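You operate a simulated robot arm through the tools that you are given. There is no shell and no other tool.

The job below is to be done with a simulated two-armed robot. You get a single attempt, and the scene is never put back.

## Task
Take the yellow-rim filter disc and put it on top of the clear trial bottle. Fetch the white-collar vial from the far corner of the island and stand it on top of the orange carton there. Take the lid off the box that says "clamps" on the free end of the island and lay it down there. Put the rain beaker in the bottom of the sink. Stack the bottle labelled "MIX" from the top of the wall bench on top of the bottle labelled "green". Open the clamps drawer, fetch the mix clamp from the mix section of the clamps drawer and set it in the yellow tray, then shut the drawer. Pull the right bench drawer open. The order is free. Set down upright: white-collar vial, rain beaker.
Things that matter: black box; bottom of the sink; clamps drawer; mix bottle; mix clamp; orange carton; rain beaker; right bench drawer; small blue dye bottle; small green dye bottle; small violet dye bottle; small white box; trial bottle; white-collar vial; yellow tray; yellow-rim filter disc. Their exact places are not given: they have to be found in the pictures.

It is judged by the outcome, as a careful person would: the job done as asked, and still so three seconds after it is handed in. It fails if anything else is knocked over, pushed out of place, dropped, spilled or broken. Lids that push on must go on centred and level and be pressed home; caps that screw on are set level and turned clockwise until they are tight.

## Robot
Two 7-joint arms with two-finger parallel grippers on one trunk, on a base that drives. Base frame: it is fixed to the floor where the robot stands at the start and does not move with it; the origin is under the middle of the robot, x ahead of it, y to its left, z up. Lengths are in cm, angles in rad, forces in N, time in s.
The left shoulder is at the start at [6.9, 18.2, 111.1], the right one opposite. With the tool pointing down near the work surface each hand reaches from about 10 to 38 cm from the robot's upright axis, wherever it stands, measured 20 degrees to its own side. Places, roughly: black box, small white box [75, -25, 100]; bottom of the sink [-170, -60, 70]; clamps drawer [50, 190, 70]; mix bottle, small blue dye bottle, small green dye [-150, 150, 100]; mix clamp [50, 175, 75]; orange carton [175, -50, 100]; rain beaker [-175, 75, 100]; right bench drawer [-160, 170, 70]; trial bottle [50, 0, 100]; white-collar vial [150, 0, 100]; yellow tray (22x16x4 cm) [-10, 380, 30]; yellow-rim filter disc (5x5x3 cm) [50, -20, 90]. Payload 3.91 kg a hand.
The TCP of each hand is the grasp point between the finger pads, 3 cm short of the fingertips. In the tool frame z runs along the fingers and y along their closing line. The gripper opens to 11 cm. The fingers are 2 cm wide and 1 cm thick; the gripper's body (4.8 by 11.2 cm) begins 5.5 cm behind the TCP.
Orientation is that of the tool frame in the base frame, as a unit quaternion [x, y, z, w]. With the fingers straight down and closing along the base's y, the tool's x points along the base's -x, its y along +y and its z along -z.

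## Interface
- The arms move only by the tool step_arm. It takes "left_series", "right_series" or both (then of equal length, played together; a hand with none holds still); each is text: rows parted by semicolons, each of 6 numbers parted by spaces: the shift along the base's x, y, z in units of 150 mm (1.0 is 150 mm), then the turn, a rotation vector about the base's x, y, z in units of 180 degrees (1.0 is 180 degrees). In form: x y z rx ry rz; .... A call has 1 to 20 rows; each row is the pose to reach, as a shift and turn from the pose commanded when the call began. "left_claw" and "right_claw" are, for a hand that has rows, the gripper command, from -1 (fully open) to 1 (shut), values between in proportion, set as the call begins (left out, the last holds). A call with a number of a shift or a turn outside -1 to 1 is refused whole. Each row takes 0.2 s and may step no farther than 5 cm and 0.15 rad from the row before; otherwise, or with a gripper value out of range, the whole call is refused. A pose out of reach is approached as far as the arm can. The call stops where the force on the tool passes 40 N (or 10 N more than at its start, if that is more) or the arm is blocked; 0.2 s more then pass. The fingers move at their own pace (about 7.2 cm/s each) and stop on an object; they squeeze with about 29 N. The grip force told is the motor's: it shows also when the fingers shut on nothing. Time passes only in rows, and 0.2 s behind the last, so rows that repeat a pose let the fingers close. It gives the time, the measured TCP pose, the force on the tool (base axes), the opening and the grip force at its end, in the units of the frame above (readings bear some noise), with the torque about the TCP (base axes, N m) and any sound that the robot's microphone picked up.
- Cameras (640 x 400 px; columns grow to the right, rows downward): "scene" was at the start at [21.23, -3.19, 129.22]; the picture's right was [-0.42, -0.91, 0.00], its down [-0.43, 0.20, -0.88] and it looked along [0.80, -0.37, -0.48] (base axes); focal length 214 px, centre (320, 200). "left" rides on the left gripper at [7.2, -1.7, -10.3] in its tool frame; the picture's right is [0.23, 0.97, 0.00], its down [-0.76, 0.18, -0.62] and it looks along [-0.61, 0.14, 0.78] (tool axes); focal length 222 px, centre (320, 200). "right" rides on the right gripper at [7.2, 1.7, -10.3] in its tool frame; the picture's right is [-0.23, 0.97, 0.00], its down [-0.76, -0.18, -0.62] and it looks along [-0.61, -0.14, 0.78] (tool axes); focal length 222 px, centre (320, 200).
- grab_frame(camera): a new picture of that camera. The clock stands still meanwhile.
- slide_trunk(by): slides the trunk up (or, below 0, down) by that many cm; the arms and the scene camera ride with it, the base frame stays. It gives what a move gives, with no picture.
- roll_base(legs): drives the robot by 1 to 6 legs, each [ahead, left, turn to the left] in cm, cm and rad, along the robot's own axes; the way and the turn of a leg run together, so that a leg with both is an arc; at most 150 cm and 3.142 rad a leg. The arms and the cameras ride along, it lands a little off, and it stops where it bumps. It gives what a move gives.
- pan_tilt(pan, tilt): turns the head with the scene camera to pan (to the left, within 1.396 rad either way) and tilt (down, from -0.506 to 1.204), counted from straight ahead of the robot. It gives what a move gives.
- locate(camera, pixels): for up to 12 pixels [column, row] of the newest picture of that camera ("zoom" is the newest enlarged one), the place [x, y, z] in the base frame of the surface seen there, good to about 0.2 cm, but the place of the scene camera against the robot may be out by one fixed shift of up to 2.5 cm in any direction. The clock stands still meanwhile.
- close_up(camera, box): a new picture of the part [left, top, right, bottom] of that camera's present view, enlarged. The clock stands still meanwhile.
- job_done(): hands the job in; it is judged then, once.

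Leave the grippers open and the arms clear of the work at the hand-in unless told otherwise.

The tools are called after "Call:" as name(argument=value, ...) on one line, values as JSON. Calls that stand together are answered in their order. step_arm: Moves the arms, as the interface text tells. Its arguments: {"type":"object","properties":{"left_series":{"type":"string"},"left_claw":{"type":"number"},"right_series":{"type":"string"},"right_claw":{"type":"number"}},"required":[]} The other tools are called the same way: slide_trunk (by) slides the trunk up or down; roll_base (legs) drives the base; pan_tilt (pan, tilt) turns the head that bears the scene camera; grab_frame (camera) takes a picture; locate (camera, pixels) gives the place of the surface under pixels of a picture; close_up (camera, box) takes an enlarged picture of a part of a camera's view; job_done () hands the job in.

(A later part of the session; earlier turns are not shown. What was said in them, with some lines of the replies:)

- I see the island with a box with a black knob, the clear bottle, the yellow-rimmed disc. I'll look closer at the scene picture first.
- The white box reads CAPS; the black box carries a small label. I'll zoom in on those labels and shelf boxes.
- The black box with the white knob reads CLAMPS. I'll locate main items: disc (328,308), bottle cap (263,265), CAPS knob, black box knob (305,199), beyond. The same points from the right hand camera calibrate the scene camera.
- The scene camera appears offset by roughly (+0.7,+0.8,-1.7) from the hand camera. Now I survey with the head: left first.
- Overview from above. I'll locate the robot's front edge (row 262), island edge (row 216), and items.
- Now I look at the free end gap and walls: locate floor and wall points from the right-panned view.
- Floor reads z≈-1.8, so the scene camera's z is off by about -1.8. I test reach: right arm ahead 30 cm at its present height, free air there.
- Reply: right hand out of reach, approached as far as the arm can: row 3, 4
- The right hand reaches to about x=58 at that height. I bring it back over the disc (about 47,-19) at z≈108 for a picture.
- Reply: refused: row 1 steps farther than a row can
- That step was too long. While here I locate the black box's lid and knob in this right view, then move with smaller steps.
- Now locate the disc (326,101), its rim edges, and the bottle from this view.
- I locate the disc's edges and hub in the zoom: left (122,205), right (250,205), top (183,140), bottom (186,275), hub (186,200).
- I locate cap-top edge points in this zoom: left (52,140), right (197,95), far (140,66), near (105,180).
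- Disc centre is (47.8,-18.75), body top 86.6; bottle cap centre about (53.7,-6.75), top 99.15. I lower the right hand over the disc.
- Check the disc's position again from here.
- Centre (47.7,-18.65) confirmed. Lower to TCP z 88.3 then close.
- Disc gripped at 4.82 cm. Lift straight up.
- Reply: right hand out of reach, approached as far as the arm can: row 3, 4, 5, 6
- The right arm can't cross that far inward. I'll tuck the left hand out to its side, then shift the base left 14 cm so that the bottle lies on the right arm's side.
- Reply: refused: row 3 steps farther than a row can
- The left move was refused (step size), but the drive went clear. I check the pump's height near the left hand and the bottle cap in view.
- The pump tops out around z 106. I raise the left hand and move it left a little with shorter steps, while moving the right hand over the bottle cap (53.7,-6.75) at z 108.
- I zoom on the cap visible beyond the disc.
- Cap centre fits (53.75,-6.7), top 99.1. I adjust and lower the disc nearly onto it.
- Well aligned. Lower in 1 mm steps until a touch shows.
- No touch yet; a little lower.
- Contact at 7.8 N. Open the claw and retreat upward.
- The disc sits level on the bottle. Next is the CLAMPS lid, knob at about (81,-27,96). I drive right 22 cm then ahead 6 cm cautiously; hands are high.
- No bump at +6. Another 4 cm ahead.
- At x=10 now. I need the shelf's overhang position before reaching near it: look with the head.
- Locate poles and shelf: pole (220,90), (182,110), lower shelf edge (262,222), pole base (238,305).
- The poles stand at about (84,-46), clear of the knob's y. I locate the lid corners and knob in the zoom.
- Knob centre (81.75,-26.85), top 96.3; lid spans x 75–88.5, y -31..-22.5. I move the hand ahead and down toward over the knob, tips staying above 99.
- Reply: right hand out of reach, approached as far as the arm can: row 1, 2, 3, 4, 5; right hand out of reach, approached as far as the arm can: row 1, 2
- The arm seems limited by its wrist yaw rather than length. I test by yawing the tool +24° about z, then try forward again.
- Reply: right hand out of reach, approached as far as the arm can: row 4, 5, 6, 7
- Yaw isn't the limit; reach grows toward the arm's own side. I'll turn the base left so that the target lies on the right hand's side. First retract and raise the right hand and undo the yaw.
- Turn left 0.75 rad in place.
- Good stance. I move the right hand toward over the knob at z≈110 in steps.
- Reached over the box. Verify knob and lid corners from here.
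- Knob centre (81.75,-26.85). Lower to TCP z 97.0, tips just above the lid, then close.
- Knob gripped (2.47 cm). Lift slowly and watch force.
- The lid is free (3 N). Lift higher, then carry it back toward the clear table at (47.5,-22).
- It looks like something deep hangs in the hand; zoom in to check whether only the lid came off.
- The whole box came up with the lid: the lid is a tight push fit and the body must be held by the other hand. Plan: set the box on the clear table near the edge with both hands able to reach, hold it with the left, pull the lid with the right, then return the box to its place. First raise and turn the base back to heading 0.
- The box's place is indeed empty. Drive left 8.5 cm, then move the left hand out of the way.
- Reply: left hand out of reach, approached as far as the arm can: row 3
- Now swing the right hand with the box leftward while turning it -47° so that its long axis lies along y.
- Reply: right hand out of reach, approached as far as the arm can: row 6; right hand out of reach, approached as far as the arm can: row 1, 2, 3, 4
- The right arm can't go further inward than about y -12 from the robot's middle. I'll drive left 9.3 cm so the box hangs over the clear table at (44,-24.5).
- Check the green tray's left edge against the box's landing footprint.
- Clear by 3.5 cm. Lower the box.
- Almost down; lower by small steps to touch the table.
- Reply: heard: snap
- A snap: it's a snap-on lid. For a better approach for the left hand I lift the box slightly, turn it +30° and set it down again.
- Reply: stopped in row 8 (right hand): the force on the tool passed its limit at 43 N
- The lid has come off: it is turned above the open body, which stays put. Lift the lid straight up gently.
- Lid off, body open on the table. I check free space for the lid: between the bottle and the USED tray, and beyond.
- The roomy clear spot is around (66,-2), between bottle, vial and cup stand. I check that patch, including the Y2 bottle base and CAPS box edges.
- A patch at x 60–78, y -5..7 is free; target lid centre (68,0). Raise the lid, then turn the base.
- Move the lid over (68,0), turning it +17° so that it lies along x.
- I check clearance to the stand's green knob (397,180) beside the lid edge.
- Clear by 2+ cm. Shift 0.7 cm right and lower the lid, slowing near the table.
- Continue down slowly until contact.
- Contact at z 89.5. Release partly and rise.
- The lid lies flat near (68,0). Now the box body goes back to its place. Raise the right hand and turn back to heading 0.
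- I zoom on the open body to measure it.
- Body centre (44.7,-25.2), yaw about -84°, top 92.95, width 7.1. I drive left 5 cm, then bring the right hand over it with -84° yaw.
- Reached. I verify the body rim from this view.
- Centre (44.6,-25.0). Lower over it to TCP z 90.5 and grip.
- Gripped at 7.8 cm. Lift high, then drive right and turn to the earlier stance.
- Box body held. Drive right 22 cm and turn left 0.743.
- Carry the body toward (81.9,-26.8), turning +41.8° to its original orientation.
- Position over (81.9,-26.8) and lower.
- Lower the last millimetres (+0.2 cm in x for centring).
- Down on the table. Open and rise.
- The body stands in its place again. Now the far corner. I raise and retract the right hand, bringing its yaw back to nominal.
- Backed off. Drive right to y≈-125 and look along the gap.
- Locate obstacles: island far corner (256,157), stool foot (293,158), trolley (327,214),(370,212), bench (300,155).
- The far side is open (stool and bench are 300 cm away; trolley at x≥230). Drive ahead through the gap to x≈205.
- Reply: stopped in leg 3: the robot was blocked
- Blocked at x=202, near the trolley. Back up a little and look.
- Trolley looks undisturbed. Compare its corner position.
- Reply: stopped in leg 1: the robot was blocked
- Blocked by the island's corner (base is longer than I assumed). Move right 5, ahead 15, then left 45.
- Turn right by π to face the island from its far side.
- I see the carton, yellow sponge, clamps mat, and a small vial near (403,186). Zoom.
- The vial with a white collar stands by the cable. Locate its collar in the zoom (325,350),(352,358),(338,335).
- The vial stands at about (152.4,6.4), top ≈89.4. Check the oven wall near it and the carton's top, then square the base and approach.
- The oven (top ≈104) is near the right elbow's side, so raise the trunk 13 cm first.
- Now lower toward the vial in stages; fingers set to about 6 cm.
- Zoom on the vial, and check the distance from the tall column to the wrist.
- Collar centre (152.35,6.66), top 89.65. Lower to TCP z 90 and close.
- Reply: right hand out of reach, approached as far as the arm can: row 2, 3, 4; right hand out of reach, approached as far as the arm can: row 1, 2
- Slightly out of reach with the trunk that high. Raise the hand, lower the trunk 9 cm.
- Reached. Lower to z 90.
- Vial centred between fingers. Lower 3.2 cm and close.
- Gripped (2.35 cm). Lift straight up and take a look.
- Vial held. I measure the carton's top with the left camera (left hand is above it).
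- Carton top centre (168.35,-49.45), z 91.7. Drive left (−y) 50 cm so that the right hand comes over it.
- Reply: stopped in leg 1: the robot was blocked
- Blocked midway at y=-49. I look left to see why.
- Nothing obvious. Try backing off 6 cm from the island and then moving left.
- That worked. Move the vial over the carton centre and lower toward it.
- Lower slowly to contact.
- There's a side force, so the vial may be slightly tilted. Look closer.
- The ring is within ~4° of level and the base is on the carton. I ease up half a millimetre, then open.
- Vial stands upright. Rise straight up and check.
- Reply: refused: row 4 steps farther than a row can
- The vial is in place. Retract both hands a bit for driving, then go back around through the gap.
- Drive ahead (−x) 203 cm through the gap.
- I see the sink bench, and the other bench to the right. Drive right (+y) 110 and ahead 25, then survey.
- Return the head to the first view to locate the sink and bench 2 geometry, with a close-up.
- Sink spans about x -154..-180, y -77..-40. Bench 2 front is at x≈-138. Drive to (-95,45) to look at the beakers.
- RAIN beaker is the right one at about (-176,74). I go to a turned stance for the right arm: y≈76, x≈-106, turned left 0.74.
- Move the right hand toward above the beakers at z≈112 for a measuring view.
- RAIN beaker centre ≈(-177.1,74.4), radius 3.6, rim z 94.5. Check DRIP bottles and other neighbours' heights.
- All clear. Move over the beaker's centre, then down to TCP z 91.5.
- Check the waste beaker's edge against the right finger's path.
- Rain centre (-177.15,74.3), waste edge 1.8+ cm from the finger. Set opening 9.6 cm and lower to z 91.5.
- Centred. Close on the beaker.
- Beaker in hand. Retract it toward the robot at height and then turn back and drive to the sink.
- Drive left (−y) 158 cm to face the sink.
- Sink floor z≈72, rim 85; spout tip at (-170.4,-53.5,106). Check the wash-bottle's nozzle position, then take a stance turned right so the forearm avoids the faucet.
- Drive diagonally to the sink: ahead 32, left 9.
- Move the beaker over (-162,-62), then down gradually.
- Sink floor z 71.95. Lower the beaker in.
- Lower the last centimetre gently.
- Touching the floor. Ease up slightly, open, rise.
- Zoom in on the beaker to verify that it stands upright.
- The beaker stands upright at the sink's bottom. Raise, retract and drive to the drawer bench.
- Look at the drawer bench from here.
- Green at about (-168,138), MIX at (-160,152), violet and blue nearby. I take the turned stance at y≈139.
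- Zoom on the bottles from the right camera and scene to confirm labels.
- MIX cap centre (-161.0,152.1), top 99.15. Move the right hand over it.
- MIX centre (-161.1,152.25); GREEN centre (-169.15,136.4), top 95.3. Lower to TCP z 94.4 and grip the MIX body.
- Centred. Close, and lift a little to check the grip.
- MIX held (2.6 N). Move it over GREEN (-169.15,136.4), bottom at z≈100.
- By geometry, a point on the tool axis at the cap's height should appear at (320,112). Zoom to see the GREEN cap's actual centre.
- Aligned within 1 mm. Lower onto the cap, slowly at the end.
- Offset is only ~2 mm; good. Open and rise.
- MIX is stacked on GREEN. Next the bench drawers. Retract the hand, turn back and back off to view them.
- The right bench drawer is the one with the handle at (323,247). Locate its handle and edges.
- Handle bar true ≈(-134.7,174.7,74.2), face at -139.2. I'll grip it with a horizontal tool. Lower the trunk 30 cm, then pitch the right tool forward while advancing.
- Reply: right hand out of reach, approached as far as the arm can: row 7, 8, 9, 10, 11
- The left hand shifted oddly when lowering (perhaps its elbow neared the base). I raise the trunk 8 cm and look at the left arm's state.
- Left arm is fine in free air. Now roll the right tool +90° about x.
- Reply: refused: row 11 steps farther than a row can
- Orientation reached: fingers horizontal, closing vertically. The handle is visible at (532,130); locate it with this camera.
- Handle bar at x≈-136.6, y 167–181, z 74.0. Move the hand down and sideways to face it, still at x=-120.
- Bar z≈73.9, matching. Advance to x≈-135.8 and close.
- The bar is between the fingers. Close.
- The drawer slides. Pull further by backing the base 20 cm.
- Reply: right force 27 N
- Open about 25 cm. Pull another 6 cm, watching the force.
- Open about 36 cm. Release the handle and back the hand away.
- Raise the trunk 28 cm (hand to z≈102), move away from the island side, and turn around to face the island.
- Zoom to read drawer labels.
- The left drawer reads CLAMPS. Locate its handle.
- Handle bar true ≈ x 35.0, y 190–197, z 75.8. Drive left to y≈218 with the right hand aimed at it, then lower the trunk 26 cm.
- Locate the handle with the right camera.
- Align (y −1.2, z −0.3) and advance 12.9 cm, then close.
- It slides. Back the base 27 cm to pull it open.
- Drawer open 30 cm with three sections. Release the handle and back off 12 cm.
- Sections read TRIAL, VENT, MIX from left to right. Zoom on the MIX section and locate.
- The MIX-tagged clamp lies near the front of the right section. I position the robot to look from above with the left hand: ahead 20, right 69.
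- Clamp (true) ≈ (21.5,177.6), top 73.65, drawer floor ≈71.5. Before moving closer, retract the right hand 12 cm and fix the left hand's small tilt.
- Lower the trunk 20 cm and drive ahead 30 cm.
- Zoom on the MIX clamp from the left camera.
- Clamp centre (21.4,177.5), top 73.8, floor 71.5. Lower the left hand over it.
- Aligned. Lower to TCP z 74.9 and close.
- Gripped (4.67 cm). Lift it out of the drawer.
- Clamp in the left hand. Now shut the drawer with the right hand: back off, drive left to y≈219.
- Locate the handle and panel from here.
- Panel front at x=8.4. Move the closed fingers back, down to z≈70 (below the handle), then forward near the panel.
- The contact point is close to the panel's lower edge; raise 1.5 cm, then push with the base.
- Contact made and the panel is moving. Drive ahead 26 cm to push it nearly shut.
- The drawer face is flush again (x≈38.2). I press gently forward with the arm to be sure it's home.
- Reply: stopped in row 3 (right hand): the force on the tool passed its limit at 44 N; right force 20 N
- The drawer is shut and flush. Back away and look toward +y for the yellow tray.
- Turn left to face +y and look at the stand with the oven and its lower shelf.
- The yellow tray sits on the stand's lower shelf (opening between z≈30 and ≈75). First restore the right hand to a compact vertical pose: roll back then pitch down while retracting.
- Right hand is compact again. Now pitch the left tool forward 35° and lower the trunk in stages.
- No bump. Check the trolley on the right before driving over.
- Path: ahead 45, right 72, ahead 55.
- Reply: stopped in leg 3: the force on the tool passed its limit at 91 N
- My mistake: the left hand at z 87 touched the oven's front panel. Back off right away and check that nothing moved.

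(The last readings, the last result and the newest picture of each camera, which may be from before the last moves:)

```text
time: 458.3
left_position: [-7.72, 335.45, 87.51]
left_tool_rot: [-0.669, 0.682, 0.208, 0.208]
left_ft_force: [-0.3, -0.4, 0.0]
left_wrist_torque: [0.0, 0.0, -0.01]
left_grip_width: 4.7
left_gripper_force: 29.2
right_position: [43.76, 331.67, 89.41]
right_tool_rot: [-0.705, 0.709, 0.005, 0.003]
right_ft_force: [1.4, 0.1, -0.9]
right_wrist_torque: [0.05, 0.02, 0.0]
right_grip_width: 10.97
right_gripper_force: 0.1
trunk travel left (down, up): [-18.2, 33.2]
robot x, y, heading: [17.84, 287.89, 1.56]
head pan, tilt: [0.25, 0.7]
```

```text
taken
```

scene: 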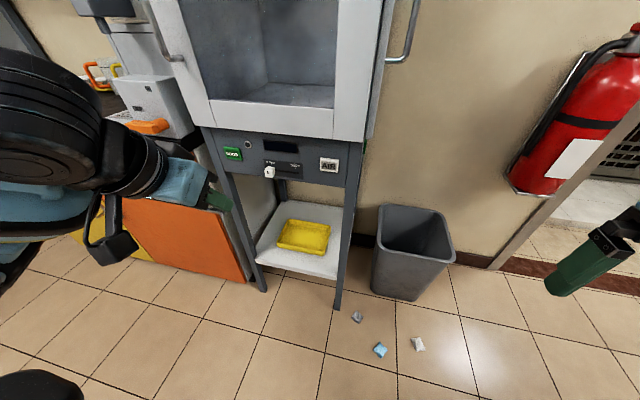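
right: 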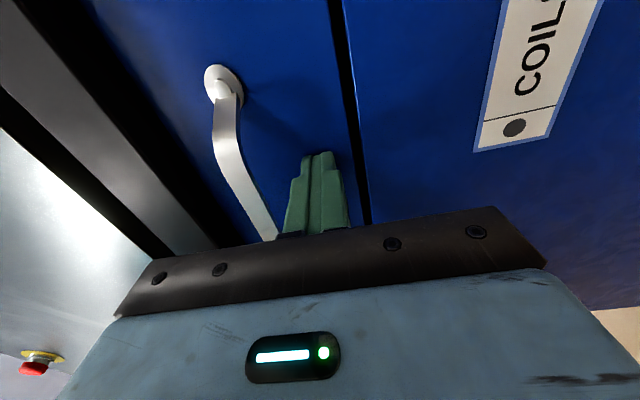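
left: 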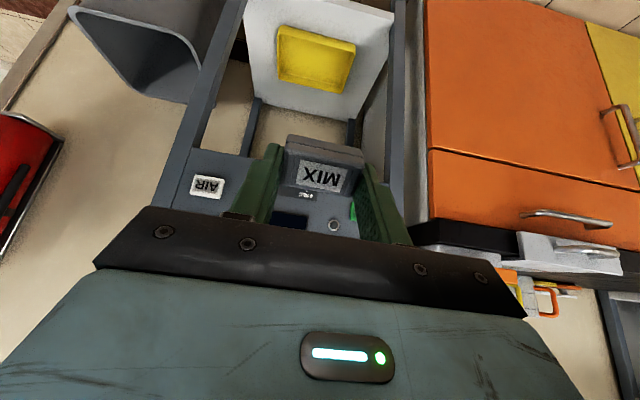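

Call:
locate(camera="scene", pixels=[[264, 290], [338, 308], [215, 140], [330, 150], [290, 235], [281, 248], [318, 252], [300, 225], [260, 245], [340, 265], [345, 178]])

Call:
close_up(camera="scene", box=[195, 110, 375, 320])

```text
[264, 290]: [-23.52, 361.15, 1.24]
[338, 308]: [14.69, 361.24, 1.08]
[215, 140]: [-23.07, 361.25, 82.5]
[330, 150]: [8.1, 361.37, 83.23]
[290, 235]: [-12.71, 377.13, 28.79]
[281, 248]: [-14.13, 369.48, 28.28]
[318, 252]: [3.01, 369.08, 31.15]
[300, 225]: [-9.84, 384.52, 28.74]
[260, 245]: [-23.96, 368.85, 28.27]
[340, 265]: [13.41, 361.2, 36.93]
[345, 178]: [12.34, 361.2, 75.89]
```

```text
1.90 times, centred on (285, 215) of scene
```

zoom: 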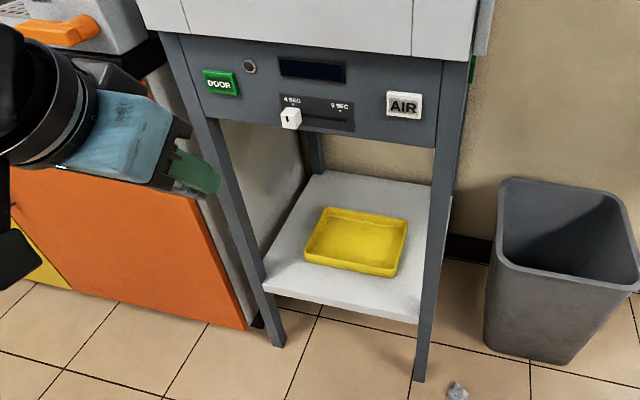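

The stand hasn't moved (panel still at y 361.2). Now lower the left hand well below the panel (opening z 30–76) before approaching.

Call:
slide_trunk(by=-8)

Call:
step_arm(left_series="0 0 -0.25 0 0 0;0 0 -0.5 0 0 0;0 0 -0.75 0 0 0;0 0 -1 0 0 0")

Call:
step_arm(left_series="0 0 -0.25 0 0 0;0 0 -0.5 0 0 0;0 0 -0.75 0 0 0;0 0 -1 0 0 0")

Call:
grab_frame(camera="scene")

```text
time: 459.5
left_position: [-7.58, 335.54, 79.52]
left_tool_rot: [-0.669, 0.682, 0.209, 0.208]
left_ft_force: [0.0, 0.6, -0.5]
left_wrist_torque: [0.0, -0.02, -0.01]
left_grip_width: 4.66
left_gripper_force: 28.8
right_position: [43.88, 331.55, 81.56]
right_tool_rot: [-0.704, 0.71, 0.005, 0.003]
right_ft_force: [0.0, 0.2, 0.4]
right_wrist_torque: [-0.03, 0.01, 0.0]
right_grip_width: 11.01
right_gripper_force: 0.1
trunk travel left (down, up): [-10.2, 41.2]
robot x, y, heading: [17.54, 288.28, 1.555]
head pan, tilt: [0.25, 0.7]
```

```text
time: 460.5
left_position: [-7.8, 337.82, 64.32]
left_tool_rot: [-0.669, 0.682, 0.209, 0.208]
left_ft_force: [-0.7, 0.3, -0.1]
left_wrist_torque: [0.03, 0.01, 0.0]
left_grip_width: 4.68
left_gripper_force: 28.6
left hand out of reach, approached as far as the arm can: row 1, 2, 3, 4
right_position: [43.76, 331.63, 81.45]
right_tool_rot: [-0.705, 0.709, 0.005, 0.002]
right_ft_force: [-0.1, -0.7, 0.2]
right_wrist_torque: [0.02, 0.0, 0.0]
right_grip_width: 11.02
right_gripper_force: 0.1
trunk travel left (down, up): [-10.2, 41.2]
robot x, y, heading: [17.99, 288.11, 1.556]
head pan, tilt: [0.25, 0.7]
```

```text
time: 461.5
left_position: [-7.83, 337.58, 49.45]
left_tool_rot: [-0.669, 0.682, 0.209, 0.209]
left_ft_force: [-0.7, 0.0, -0.3]
left_wrist_torque: [0.01, 0.02, 0.0]
left_grip_width: 4.65
left_gripper_force: 29.6
right_position: [43.82, 331.68, 81.39]
right_tool_rot: [-0.705, 0.709, 0.004, 0.003]
right_ft_force: [-0.7, -0.5, 1.1]
right_wrist_torque: [-0.02, 0.01, -0.01]
right_grip_width: 10.98
right_gripper_force: 0.1
trunk travel left (down, up): [-10.2, 41.2]
robot x, y, heading: [17.47, 287.92, 1.555]
head pan, tilt: [0.25, 0.7]
```

```text
taken
```

scene: 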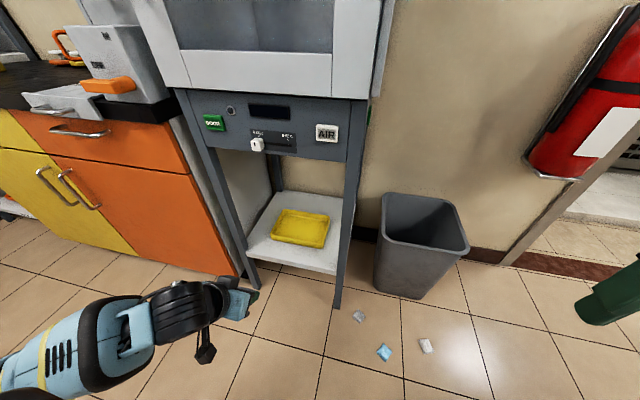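

Take a left picture to measure the tray.

Call:
grab_frame(camera="left")

```text
taken
```

left: 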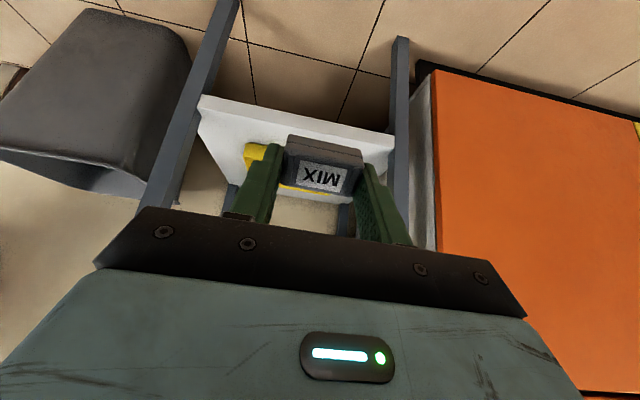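

Call:
close_up(camera="scene", box=[235, 180, 365, 290])

```text
3.64 times, centred on (300, 235) of scene
```

zoom: 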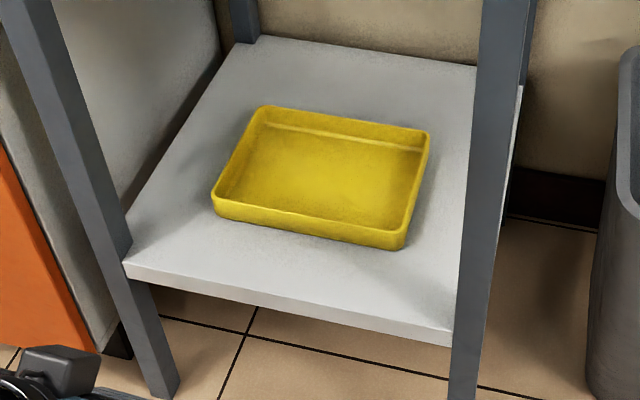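

Call:
locate(camera="zoom", pixels=[[218, 198], [402, 234], [260, 110], [427, 135], [320, 180], [300, 205], [350, 160], [130, 255], [450, 330], [95, 130], [495, 100]])

```text
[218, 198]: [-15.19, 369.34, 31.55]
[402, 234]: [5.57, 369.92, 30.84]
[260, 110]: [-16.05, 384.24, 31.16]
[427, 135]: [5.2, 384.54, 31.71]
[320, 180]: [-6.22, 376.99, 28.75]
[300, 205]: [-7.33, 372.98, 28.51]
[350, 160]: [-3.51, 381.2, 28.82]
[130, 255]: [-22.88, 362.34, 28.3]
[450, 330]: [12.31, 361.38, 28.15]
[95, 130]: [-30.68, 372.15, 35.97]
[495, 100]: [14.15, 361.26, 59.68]
```

Tray: centre (-5.5,376.3), floor z 30.45, walls to 33.3. Check the orange cabinet's front for the left forearm's clearance.

Call:
locate(camera="scene", pixels=[[170, 230], [100, 200], [230, 270], [60, 230], [100, 340], [60, 360], [180, 300], [20, 375]])

```text
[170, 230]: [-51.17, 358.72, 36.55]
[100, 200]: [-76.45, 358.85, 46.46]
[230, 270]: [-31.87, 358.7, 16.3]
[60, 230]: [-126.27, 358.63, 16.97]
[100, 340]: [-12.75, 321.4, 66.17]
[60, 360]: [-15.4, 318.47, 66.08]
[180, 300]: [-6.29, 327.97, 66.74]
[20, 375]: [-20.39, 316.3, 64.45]
```

The orange face is at y≈358 and the leg at (-24.5,361). I extend the left arm forward and right first here to check the forearm geometry, also lowering to z 42.

Call:
step_arm(left_series="0.08 0.25 -0.1 0 0 0;0.16 0.5 -0.25 0 0 0;0.25 0.75 -0.4 0 0 0;0.25 0.9 -0.5 0 0 0")

Call:
grab_frame(camera="scene")

Call:
grab_frame(camera="left")

```text
time: 462.5
left_position: [-3.89, 351.18, 41.77]
left_tool_rot: [-0.669, 0.682, 0.209, 0.208]
left_ft_force: [0.0, 0.6, -0.9]
left_wrist_torque: [0.03, 0.01, 0.0]
left_grip_width: 4.67
left_gripper_force: 29.4
right_position: [43.79, 331.45, 81.33]
right_tool_rot: [-0.705, 0.709, 0.005, 0.002]
right_ft_force: [0.4, -0.1, 0.1]
right_wrist_torque: [0.01, -0.01, 0.05]
right_grip_width: 10.99
right_gripper_force: 0.1
trunk travel left (down, up): [-10.2, 41.2]
robot x, y, heading: [17.53, 287.72, 1.557]
head pan, tilt: [0.25, 0.7]
```

```text
taken
```

scene: 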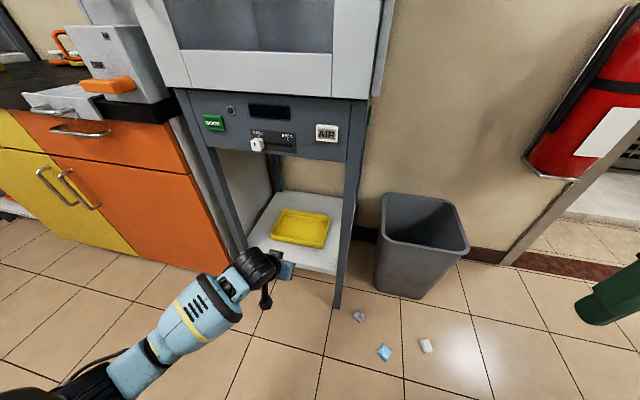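

```text
taken
```

left: 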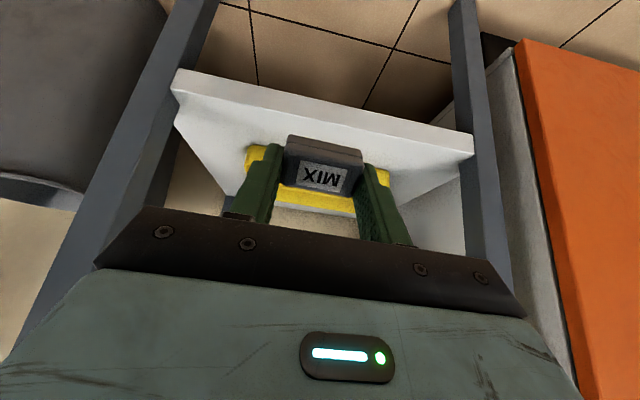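

Call:
locate(camera="scene", pixels=[[262, 265], [225, 295], [195, 320], [160, 350], [130, 370], [90, 385], [205, 285], [170, 305], [240, 255]])

```text
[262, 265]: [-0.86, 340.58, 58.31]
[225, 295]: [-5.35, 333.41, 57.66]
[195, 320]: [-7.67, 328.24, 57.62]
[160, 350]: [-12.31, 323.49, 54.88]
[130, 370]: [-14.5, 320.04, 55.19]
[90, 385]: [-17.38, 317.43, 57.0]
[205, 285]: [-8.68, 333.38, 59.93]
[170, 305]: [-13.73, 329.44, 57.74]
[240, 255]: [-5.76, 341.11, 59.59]
```

The forearm now stays ~15 cm clear of the leg. Drive ahead 24 cm so that the clamp comes over the tray.

Call:
roll_base(legs=[[14, 0, 0], [10, 0, 0]])

Call:
grab_frame(camera="left")

Call:
grab_frame(camera="scene")

```text
time: 464.6
left_position: [-3.7, 374.84, 41.75]
left_tool_rot: [-0.67, 0.681, 0.209, 0.208]
left_ft_force: [0.3, 0.2, -0.3]
left_wrist_torque: [0.01, -0.01, 0.02]
left_grip_width: 4.69
left_gripper_force: 29.4
right_position: [44.06, 355.41, 81.42]
right_tool_rot: [-0.705, 0.709, 0.005, 0.003]
right_ft_force: [-0.6, 0.6, 0.5]
right_wrist_torque: [-0.03, 0.02, -0.01]
right_grip_width: 11.0
right_gripper_force: 0.0
trunk travel left (down, up): [-10.2, 41.2]
robot x, y, heading: [18.05, 311.59, 1.559]
head pan, tilt: [0.25, 0.7]
```

```text
taken
```

left: 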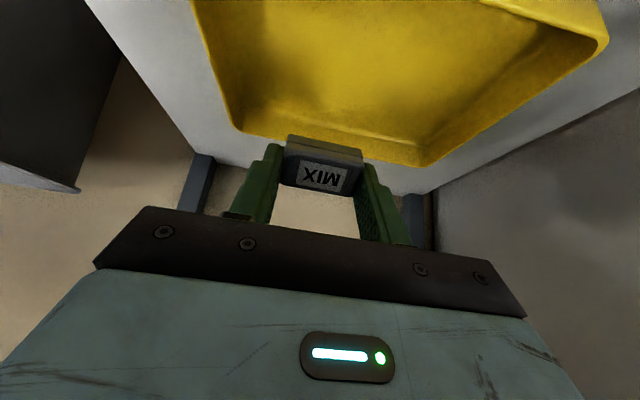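

```text
taken
```

scene: 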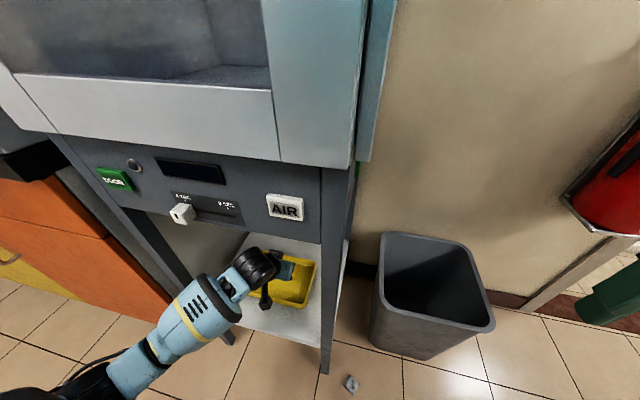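

Call:
locate(camera="left", pixels=[[238, 130], [425, 163], [603, 40], [200, 10], [330, 90], [330, 60], [450, 100], [250, 160]])

```text
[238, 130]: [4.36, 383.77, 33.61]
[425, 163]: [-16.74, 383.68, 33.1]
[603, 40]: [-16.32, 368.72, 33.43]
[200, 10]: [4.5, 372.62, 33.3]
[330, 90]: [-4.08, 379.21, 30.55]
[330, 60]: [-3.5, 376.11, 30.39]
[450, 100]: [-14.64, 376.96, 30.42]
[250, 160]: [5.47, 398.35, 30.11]
```

Over the tray. Lower to just above the floor.

Call:
step_arm(left_series="-0.05 0.02 -0.15 0 0 0;-0.1 0.03 -0.3 0 0 0;-0.1 0.03 -0.43 0 0 0;-0.1 0.03 -0.48 0 0 0")

Call:
step_arm(left_series="0 0 -0.012 0 0 0;0 0 -0.024 0 0 0;0 0 -0.036 0 0 0")

Call:
grab_frame(camera="left")

```text
time: 465.6
left_position: [-5.2, 375.35, 34.54]
left_tool_rot: [-0.67, 0.682, 0.209, 0.208]
left_ft_force: [-0.6, 0.0, -0.2]
left_wrist_torque: [-0.03, -0.01, 0.01]
left_grip_width: 4.69
left_gripper_force: 29.4
right_position: [44.11, 355.3, 81.46]
right_tool_rot: [-0.706, 0.709, 0.005, 0.002]
right_ft_force: [-0.4, 0.3, -0.2]
right_wrist_torque: [-0.01, 0.02, 0.03]
right_grip_width: 11.0
right_gripper_force: 0.2
trunk travel left (down, up): [-10.2, 41.2]
robot x, y, heading: [18.02, 311.87, 1.563]
head pan, tilt: [0.25, 0.7]
```

```text
time: 466.4
left_position: [-5.26, 375.42, 34.12]
left_tool_rot: [-0.67, 0.681, 0.209, 0.208]
left_ft_force: [-0.1, -1.6, 0.5]
left_wrist_torque: [0.03, -0.02, -0.03]
left_grip_width: 4.64
left_gripper_force: 29.0
right_position: [44.08, 355.3, 81.45]
right_tool_rot: [-0.705, 0.709, 0.005, 0.002]
right_ft_force: [-0.3, 1.2, -0.1]
right_wrist_torque: [0.0, 0.01, -0.01]
right_grip_width: 11.02
right_gripper_force: 0.0
trunk travel left (down, up): [-10.2, 41.2]
robot x, y, heading: [17.83, 311.8, 1.555]
head pan, tilt: [0.25, 0.7]
```

```text
taken
```

left: 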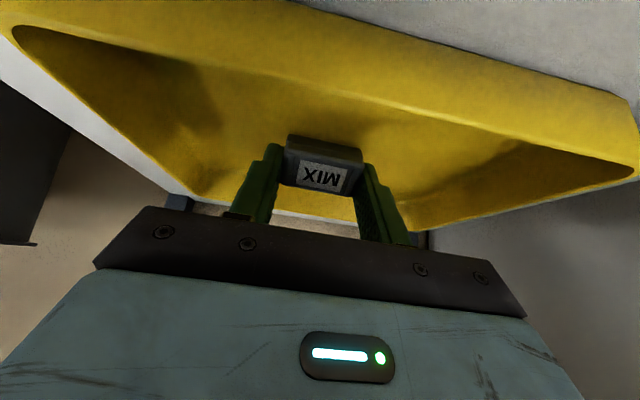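

Keep lowering in 1 mm steps until contact.

Call:
step_arm(left_series="0 0 -0.01 0 0 0;0 0 -0.02 0 0 0")

Call:
step_arm(left_series="0 0 -0.01 0 0 0;0 0 -0.02 0 0 0")

```text
time: 467.0
left_position: [-5.18, 375.31, 33.82]
left_tool_rot: [-0.669, 0.681, 0.21, 0.209]
left_ft_force: [0.0, -0.7, 1.4]
left_wrist_torque: [-0.03, -0.07, -0.04]
left_grip_width: 4.71
left_gripper_force: 29.3
right_position: [44.19, 355.19, 81.5]
right_tool_rot: [-0.705, 0.709, 0.005, 0.003]
right_ft_force: [0.4, -0.1, 1.0]
right_wrist_torque: [-0.03, 0.0, 0.03]
right_grip_width: 11.0
right_gripper_force: 0.0
trunk travel left (down, up): [-10.2, 41.2]
robot x, y, heading: [17.9, 311.78, 1.561]
head pan, tilt: [0.25, 0.7]
```

```text
time: 467.6
left_position: [-5.08, 375.38, 33.71]
left_tool_rot: [-0.669, 0.681, 0.212, 0.21]
left_ft_force: [-2.7, -1.2, 14.1]
left_wrist_torque: [0.03, -0.1, 0.01]
left_grip_width: 4.7
left_gripper_force: 28.8
right_position: [44.21, 355.3, 81.49]
right_tool_rot: [-0.705, 0.709, 0.006, 0.003]
right_ft_force: [-0.6, 0.6, -0.9]
right_wrist_torque: [-0.01, -0.01, 0.0]
right_grip_width: 11.0
right_gripper_force: 0.1
trunk travel left (down, up): [-10.2, 41.2]
robot x, y, heading: [18.06, 311.54, 1.556]
head pan, tilt: [0.25, 0.7]
```

Contact. Ease up slightly, open, then retreat upward along and out.

Call:
step_arm(left_series="0 0 0.01 0 0 0;0 0 0.01 0 0 0")

Call:
step_arm(left_series="0 0 0 0 0 0;0 0 0 0 0 0;0 0 0 0 0 0", left_claw=-0.2)

Call:
grab_frame(camera="left")

```text
time: 468.2
left_position: [-5.09, 375.27, 33.9]
left_tool_rot: [-0.669, 0.682, 0.21, 0.21]
left_ft_force: [-0.3, 4.1, 11.8]
left_wrist_torque: [0.15, -0.1, 0.05]
left_grip_width: 4.64
left_gripper_force: 28.6
right_position: [44.05, 355.25, 81.52]
right_tool_rot: [-0.705, 0.709, 0.006, 0.003]
right_ft_force: [-0.9, 0.1, -0.6]
right_wrist_torque: [0.01, -0.01, 0.0]
right_grip_width: 11.0
right_gripper_force: 0.1
trunk travel left (down, up): [-10.2, 41.2]
robot x, y, heading: [18.07, 311.95, 1.559]
head pan, tilt: [0.25, 0.7]
```

```text
time: 469.0
left_position: [-5.15, 375.21, 33.66]
left_tool_rot: [-0.67, 0.681, 0.208, 0.208]
left_ft_force: [0.5, 0.2, 0.5]
left_wrist_torque: [-0.05, 0.0, -0.03]
left_grip_width: 6.61
left_gripper_force: 0.1
right_position: [44.0, 355.36, 81.36]
right_tool_rot: [-0.705, 0.709, 0.005, 0.002]
right_ft_force: [0.5, -1.0, 0.1]
right_wrist_torque: [-0.01, 0.01, 0.01]
right_grip_width: 11.01
right_gripper_force: 0.1
trunk travel left (down, up): [-10.2, 41.2]
robot x, y, heading: [18.14, 311.69, 1.557]
head pan, tilt: [0.25, 0.7]
```

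```text
taken
```

left: 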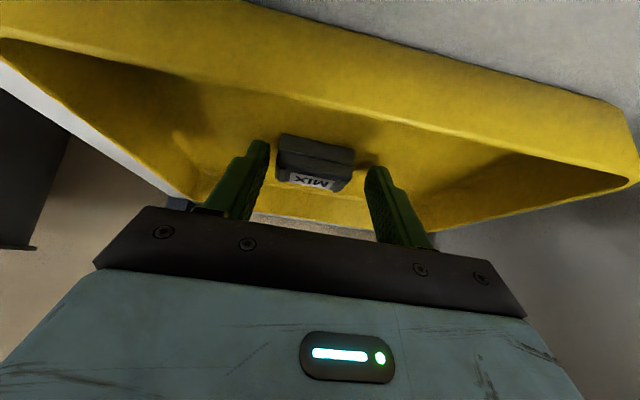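

The clamp lies flat in the tray. Rise 8 cm, then back the base out.

Call:
step_arm(left_series="0 0 0.1 0 0 0;0 0 0.3 0 0 0;0 0 0.55 0 0 0")

Call:
grab_frame(camera="left")

Call:
roll_base(legs=[[-45, 0, 0]])

Call:
pan_tilt(pan=0.25, tilt=0.7)

Call:
grab_frame(camera="scene")

```text
time: 469.8
left_position: [-5.18, 375.21, 42.21]
left_tool_rot: [-0.67, 0.681, 0.209, 0.209]
left_ft_force: [-0.3, -1.3, -0.6]
left_wrist_torque: [0.0, -0.01, 0.01]
left_grip_width: 6.6
left_gripper_force: 0.1
right_position: [43.99, 355.26, 81.41]
right_tool_rot: [-0.705, 0.709, 0.005, 0.002]
right_ft_force: [0.3, -0.5, -1.0]
right_wrist_torque: [-0.01, 0.02, 0.02]
right_grip_width: 11.02
right_gripper_force: 0.1
trunk travel left (down, up): [-10.2, 41.2]
robot x, y, heading: [18.3, 311.42, 1.561]
head pan, tilt: [0.25, 0.7]
```

```text
taken
```

left: 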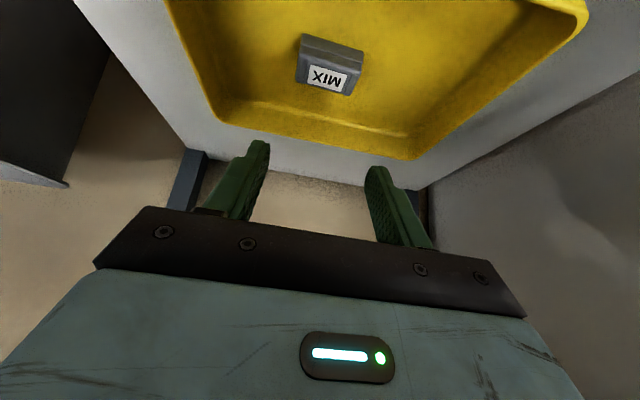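

```text
time: 472.5
left_position: [-5.56, 330.2, 42.21]
left_tool_rot: [-0.668, 0.683, 0.209, 0.209]
left_ft_force: [0.4, -0.1, 0.8]
left_wrist_torque: [0.0, -0.01, 0.03]
left_grip_width: 6.61
left_gripper_force: 0.0
right_position: [43.6, 310.16, 81.52]
right_tool_rot: [-0.705, 0.709, 0.005, 0.003]
right_ft_force: [0.1, 0.1, -0.7]
right_wrist_torque: [0.03, -0.01, 0.01]
right_grip_width: 10.98
right_gripper_force: 0.1
trunk travel left (down, up): [-10.2, 41.2]
robot x, y, heading: [17.22, 266.39, 1.56]
head pan, tilt: [0.25, 0.7]
```

```text
time: 473.1
left_position: [-5.47, 330.36, 42.13]
left_tool_rot: [-0.669, 0.682, 0.209, 0.208]
left_ft_force: [-0.5, -0.2, 0.6]
left_wrist_torque: [0.0, 0.01, 0.0]
left_grip_width: 6.62
left_gripper_force: 0.2
right_position: [43.54, 310.19, 81.41]
right_tool_rot: [-0.705, 0.709, 0.004, 0.003]
right_ft_force: [-0.3, 0.3, -1.0]
right_wrist_torque: [0.02, -0.01, -0.01]
right_grip_width: 10.99
right_gripper_force: 0.1
trunk travel left (down, up): [-10.2, 41.2]
robot x, y, heading: [17.58, 266.54, 1.552]
head pan, tilt: [0.25, 0.7]
```

```text
taken
```

scene: 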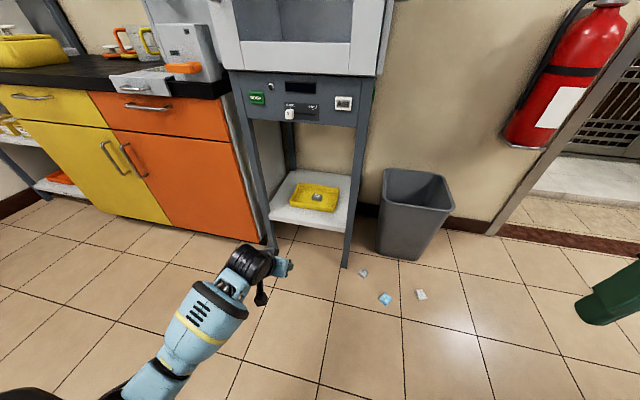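

The clamp is in the tray. Open the left gripper fully, raise the left hand and trunk, and take checking views of the bench.

Call:
step_arm(left_series="0 0 0.25 0 0 0;0 0 0.5 0 0 0;0 0 0.75 0 0 0;0 0 1 0 0 0", left_claw=-1)

Call:
slide_trunk(by=30)

Call:
pan_tilt(pan=1.39, tilt=0.4)

Call:
grab_frame(camera="scene")

```text
time: 474.1
left_position: [-5.64, 330.31, 57.17]
left_tool_rot: [-0.669, 0.683, 0.208, 0.208]
left_ft_force: [-0.1, 0.3, -0.6]
left_wrist_torque: [0.0, 0.01, 0.02]
left_grip_width: 11.0
left_gripper_force: 0.0
right_position: [43.53, 310.27, 81.46]
right_tool_rot: [-0.705, 0.71, 0.006, 0.003]
right_ft_force: [-0.1, 0.0, 0.1]
right_wrist_torque: [0.01, 0.02, 0.01]
right_grip_width: 10.98
right_gripper_force: 0.0
trunk travel left (down, up): [-10.2, 41.2]
robot x, y, heading: [17.03, 266.71, 1.554]
head pan, tilt: [0.25, 0.7]
```

```text
time: 477.1
left_position: [-5.61, 330.35, 87.03]
left_tool_rot: [-0.669, 0.682, 0.209, 0.209]
left_ft_force: [-0.1, -0.5, -0.1]
left_wrist_torque: [0.01, 0.0, -0.01]
left_grip_width: 10.99
left_gripper_force: 0.0
right_position: [43.53, 310.21, 111.45]
right_tool_rot: [-0.705, 0.709, 0.005, 0.003]
right_ft_force: [0.0, 0.1, 0.9]
right_wrist_torque: [0.0, 0.01, -0.01]
right_grip_width: 11.0
right_gripper_force: 0.0
trunk travel left (down, up): [-40.2, 11.2]
robot x, y, heading: [17.11, 266.57, 1.554]
head pan, tilt: [0.25, 0.7]
```

```text
time: 478.4
left_position: [-5.55, 330.42, 87.13]
left_tool_rot: [-0.669, 0.682, 0.209, 0.208]
left_ft_force: [-0.2, 0.2, -0.7]
left_wrist_torque: [-0.03, -0.01, 0.01]
left_grip_width: 10.99
left_gripper_force: 0.1
right_position: [43.6, 310.29, 111.51]
right_tool_rot: [-0.704, 0.71, 0.005, 0.002]
right_ft_force: [-0.7, -0.1, 0.1]
right_wrist_torque: [0.03, -0.01, -0.02]
right_grip_width: 11.0
right_gripper_force: 0.0
trunk travel left (down, up): [-40.2, 11.2]
robot x, y, heading: [17.25, 266.89, 1.552]
head pan, tilt: [1.389, 0.4]
```

```text
taken
```

scene: 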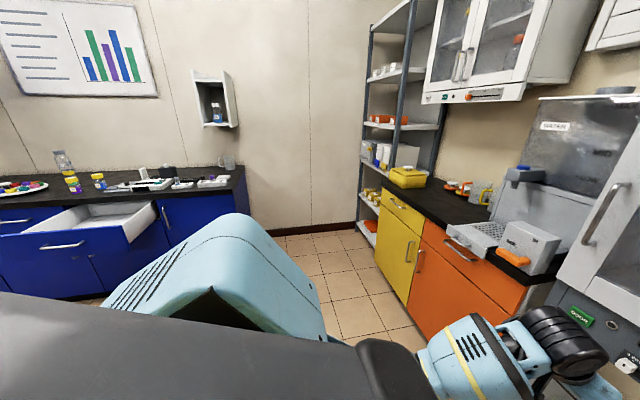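

Call:
close_up(camera="scene", box=[0, 130, 260, 290])

Call:
roll_base(legs=[[0, 62, 0], [-60, 0, 0], [0, 0, -1.55]])

```text
2.46 times, centred on (130, 210) of scene
```

zoom: 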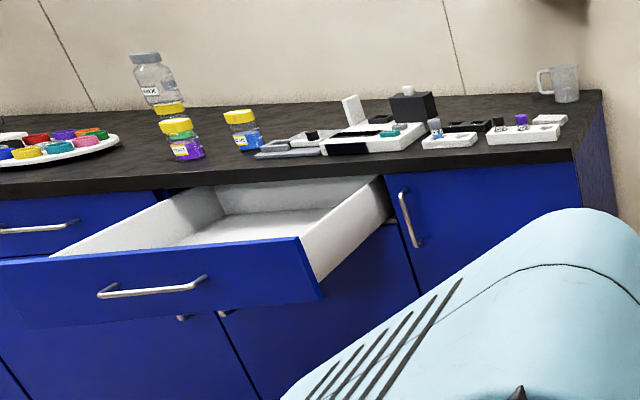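

```text
time: 491.0
left_position: [17.87, 233.94, 87.18]
left_tool_rot: [-0.003, 0.955, 0.004, 0.295]
left_ft_force: [0.7, -0.4, -0.2]
left_wrist_torque: [-0.02, 0.02, -0.02]
left_grip_width: 10.99
left_gripper_force: 0.0
right_position: [-0.91, 184.43, 111.45]
right_tool_rot: [-0.01, 1.0, 0.003, 0.005]
right_ft_force: [0.3, 0.6, -1.0]
right_wrist_torque: [-0.01, -0.01, 0.03]
right_grip_width: 11.0
right_gripper_force: 0.2
trunk travel left (down, up): [-40.2, 11.2]
robot x, y, heading: [-45.5, 209.23, 0.011]
head pan, tilt: [1.389, 0.4]
```

Check the clamps drawer now, then drive along the aisle to view the free end.

Call:
pan_tilt(pan=-0.2, tilt=0.6)

Call:
grab_frame(camera="scene")

Call:
roll_base(legs=[[0, -110, 0], [0, -115, 0]])

Call:
pan_tilt(pan=0.0, tilt=0.45)

Call:
grab_frame(camera="scene")

```text
time: 492.7
left_position: [17.95, 234.02, 87.11]
left_tool_rot: [-0.002, 0.956, 0.003, 0.294]
left_ft_force: [0.7, 0.1, 0.5]
left_wrist_torque: [0.03, 0.02, 0.01]
left_grip_width: 11.0
left_gripper_force: 0.0
right_position: [-0.88, 184.39, 111.4]
right_tool_rot: [-0.009, 1.0, 0.001, 0.005]
right_ft_force: [0.3, -0.4, -0.6]
right_wrist_torque: [-0.01, 0.01, -0.03]
right_grip_width: 10.99
right_gripper_force: 0.0
trunk travel left (down, up): [-40.2, 11.2]
robot x, y, heading: [-45.33, 209.71, 0.01]
head pan, tilt: [-0.201, 0.6]
```

```text
taken
```

scene: 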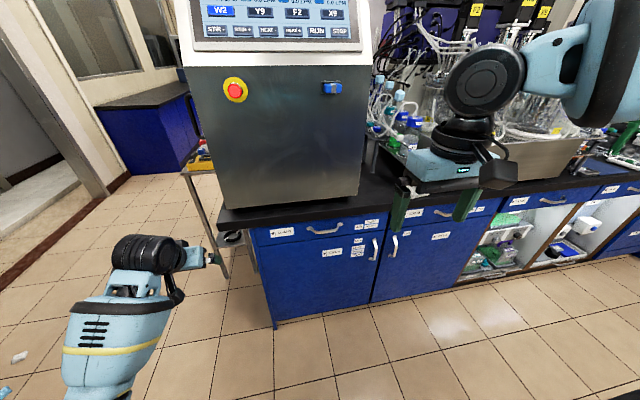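

```text
time: 512.4
left_position: [20.41, 11.03, 87.11]
left_tool_rot: [-0.006, 0.955, 0.005, 0.295]
left_ft_force: [-0.4, 0.3, 0.3]
left_wrist_torque: [-0.01, -0.02, 0.01]
left_grip_width: 11.0
left_gripper_force: 0.1
right_position: [1.91, -38.83, 111.48]
right_tool_rot: [-0.012, 1.0, 0.002, 0.005]
right_ft_force: [-0.2, -0.2, 0.3]
right_wrist_torque: [-0.01, 0.0, 0.01]
right_grip_width: 10.99
right_gripper_force: 0.0
trunk travel left (down, up): [-40.2, 11.2]
robot x, y, heading: [-42.45, -13.59, 0.013]
head pan, tilt: [-0.201, 0.6]
```

```text
time: 513.2
left_position: [20.38, 10.92, 87.22]
left_tool_rot: [-0.006, 0.955, 0.004, 0.295]
left_ft_force: [-0.1, 0.3, -0.2]
left_wrist_torque: [0.03, 0.0, -0.02]
left_grip_width: 11.01
left_gripper_force: 0.0
right_position: [1.97, -38.88, 111.51]
right_tool_rot: [-0.012, 1.0, 0.002, 0.006]
right_ft_force: [0.0, 0.5, -0.1]
right_wrist_torque: [0.02, -0.01, 0.02]
right_grip_width: 10.99
right_gripper_force: 0.0
trunk travel left (down, up): [-40.2, 11.2]
robot x, y, heading: [-42.44, -14.04, 0.015]
head pan, tilt: [0.0, 0.45]
```

```text
taken
```

scene: 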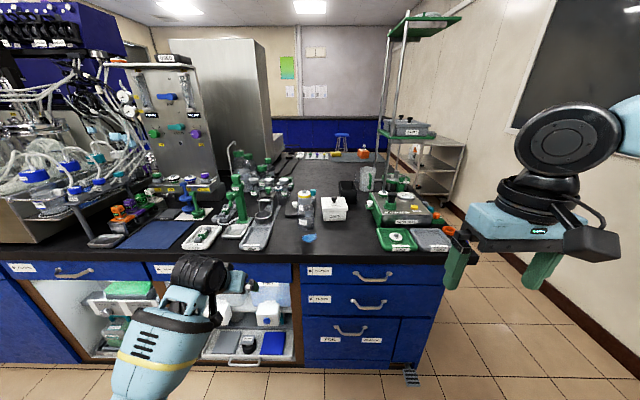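

Call:
close_up(camera="scene", box=[260, 150, 420, 250])

Call:
close_up(camera="scene", box=[340, 135, 390, 170])

```text
4.00 times, centred on (340, 200) of scene
```

zoom: 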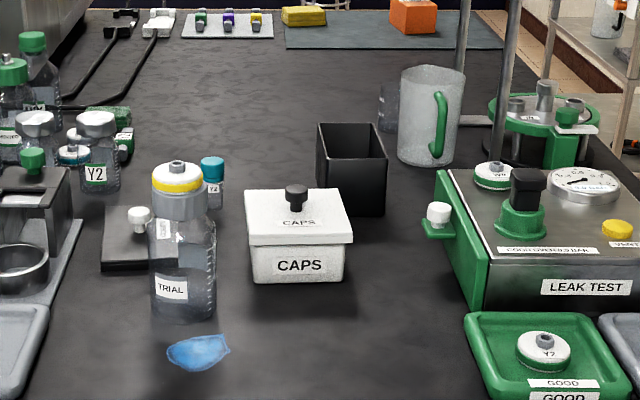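

```text
11.43 times, centred on (365, 152) of scene
```

zoom: 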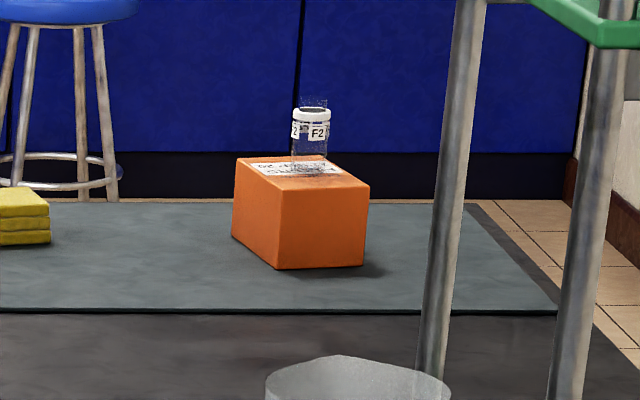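

Final views show everything in order:

- The disc sits on the trial bottle, and the white-collar vial stands on the orange carton.
- The CLAMPS lid lies flat on the island, with its box back in place.
- The rain beaker stands in the sink, and MIX is stacked on GREEN.
- The mix clamp is in the yellow tray, the clamps drawer is shut, and the right bench drawer is open.

Both grippers are open and the arms are clear of the work. Handing in.

Call:
job_done()

```text
The job is handed in.
```

I finished all seven parts of the job and handed it in. No verdict has come back.

- **Filter disc:** the yellow-rim disc sits centred and level on the trial bottle.
- **Vial:** the white-collar vial stands upright on the orange carton at the far corner.
- **Clamps box lid:** the lid lies flat on the island near the trial bottle, about 27 cm from its box. It was a tight snap fit and lifted the whole box with it, so I carried the box to clear table. I got the lid off there and put the box back where it had stood.
- **Rain beaker:** it stands upright on the floor of the sink, beside the drain.
- **MIX bottle:** it is stacked on the bottle labelled "green", about 2 mm off centre.
- **Mix clamp:** it lies flat in the yellow tray, and the clamps drawer is shut and flush.
- **Right bench drawer:** it is pulled open about 36 cm.

**Bumps on the way:**
- The left hand, holding the clamp, hit the front panel of the glass-fronted oven above the tray at about 91 N. The stand had not moved, its slider looked unchanged, and I kept hold of the clamp.
- The base was also stopped by what were probably the trolley by the wall and a corner of the island. The trolley measured the same place afterwards.

Both grippers are open and the arms are clear of the work.
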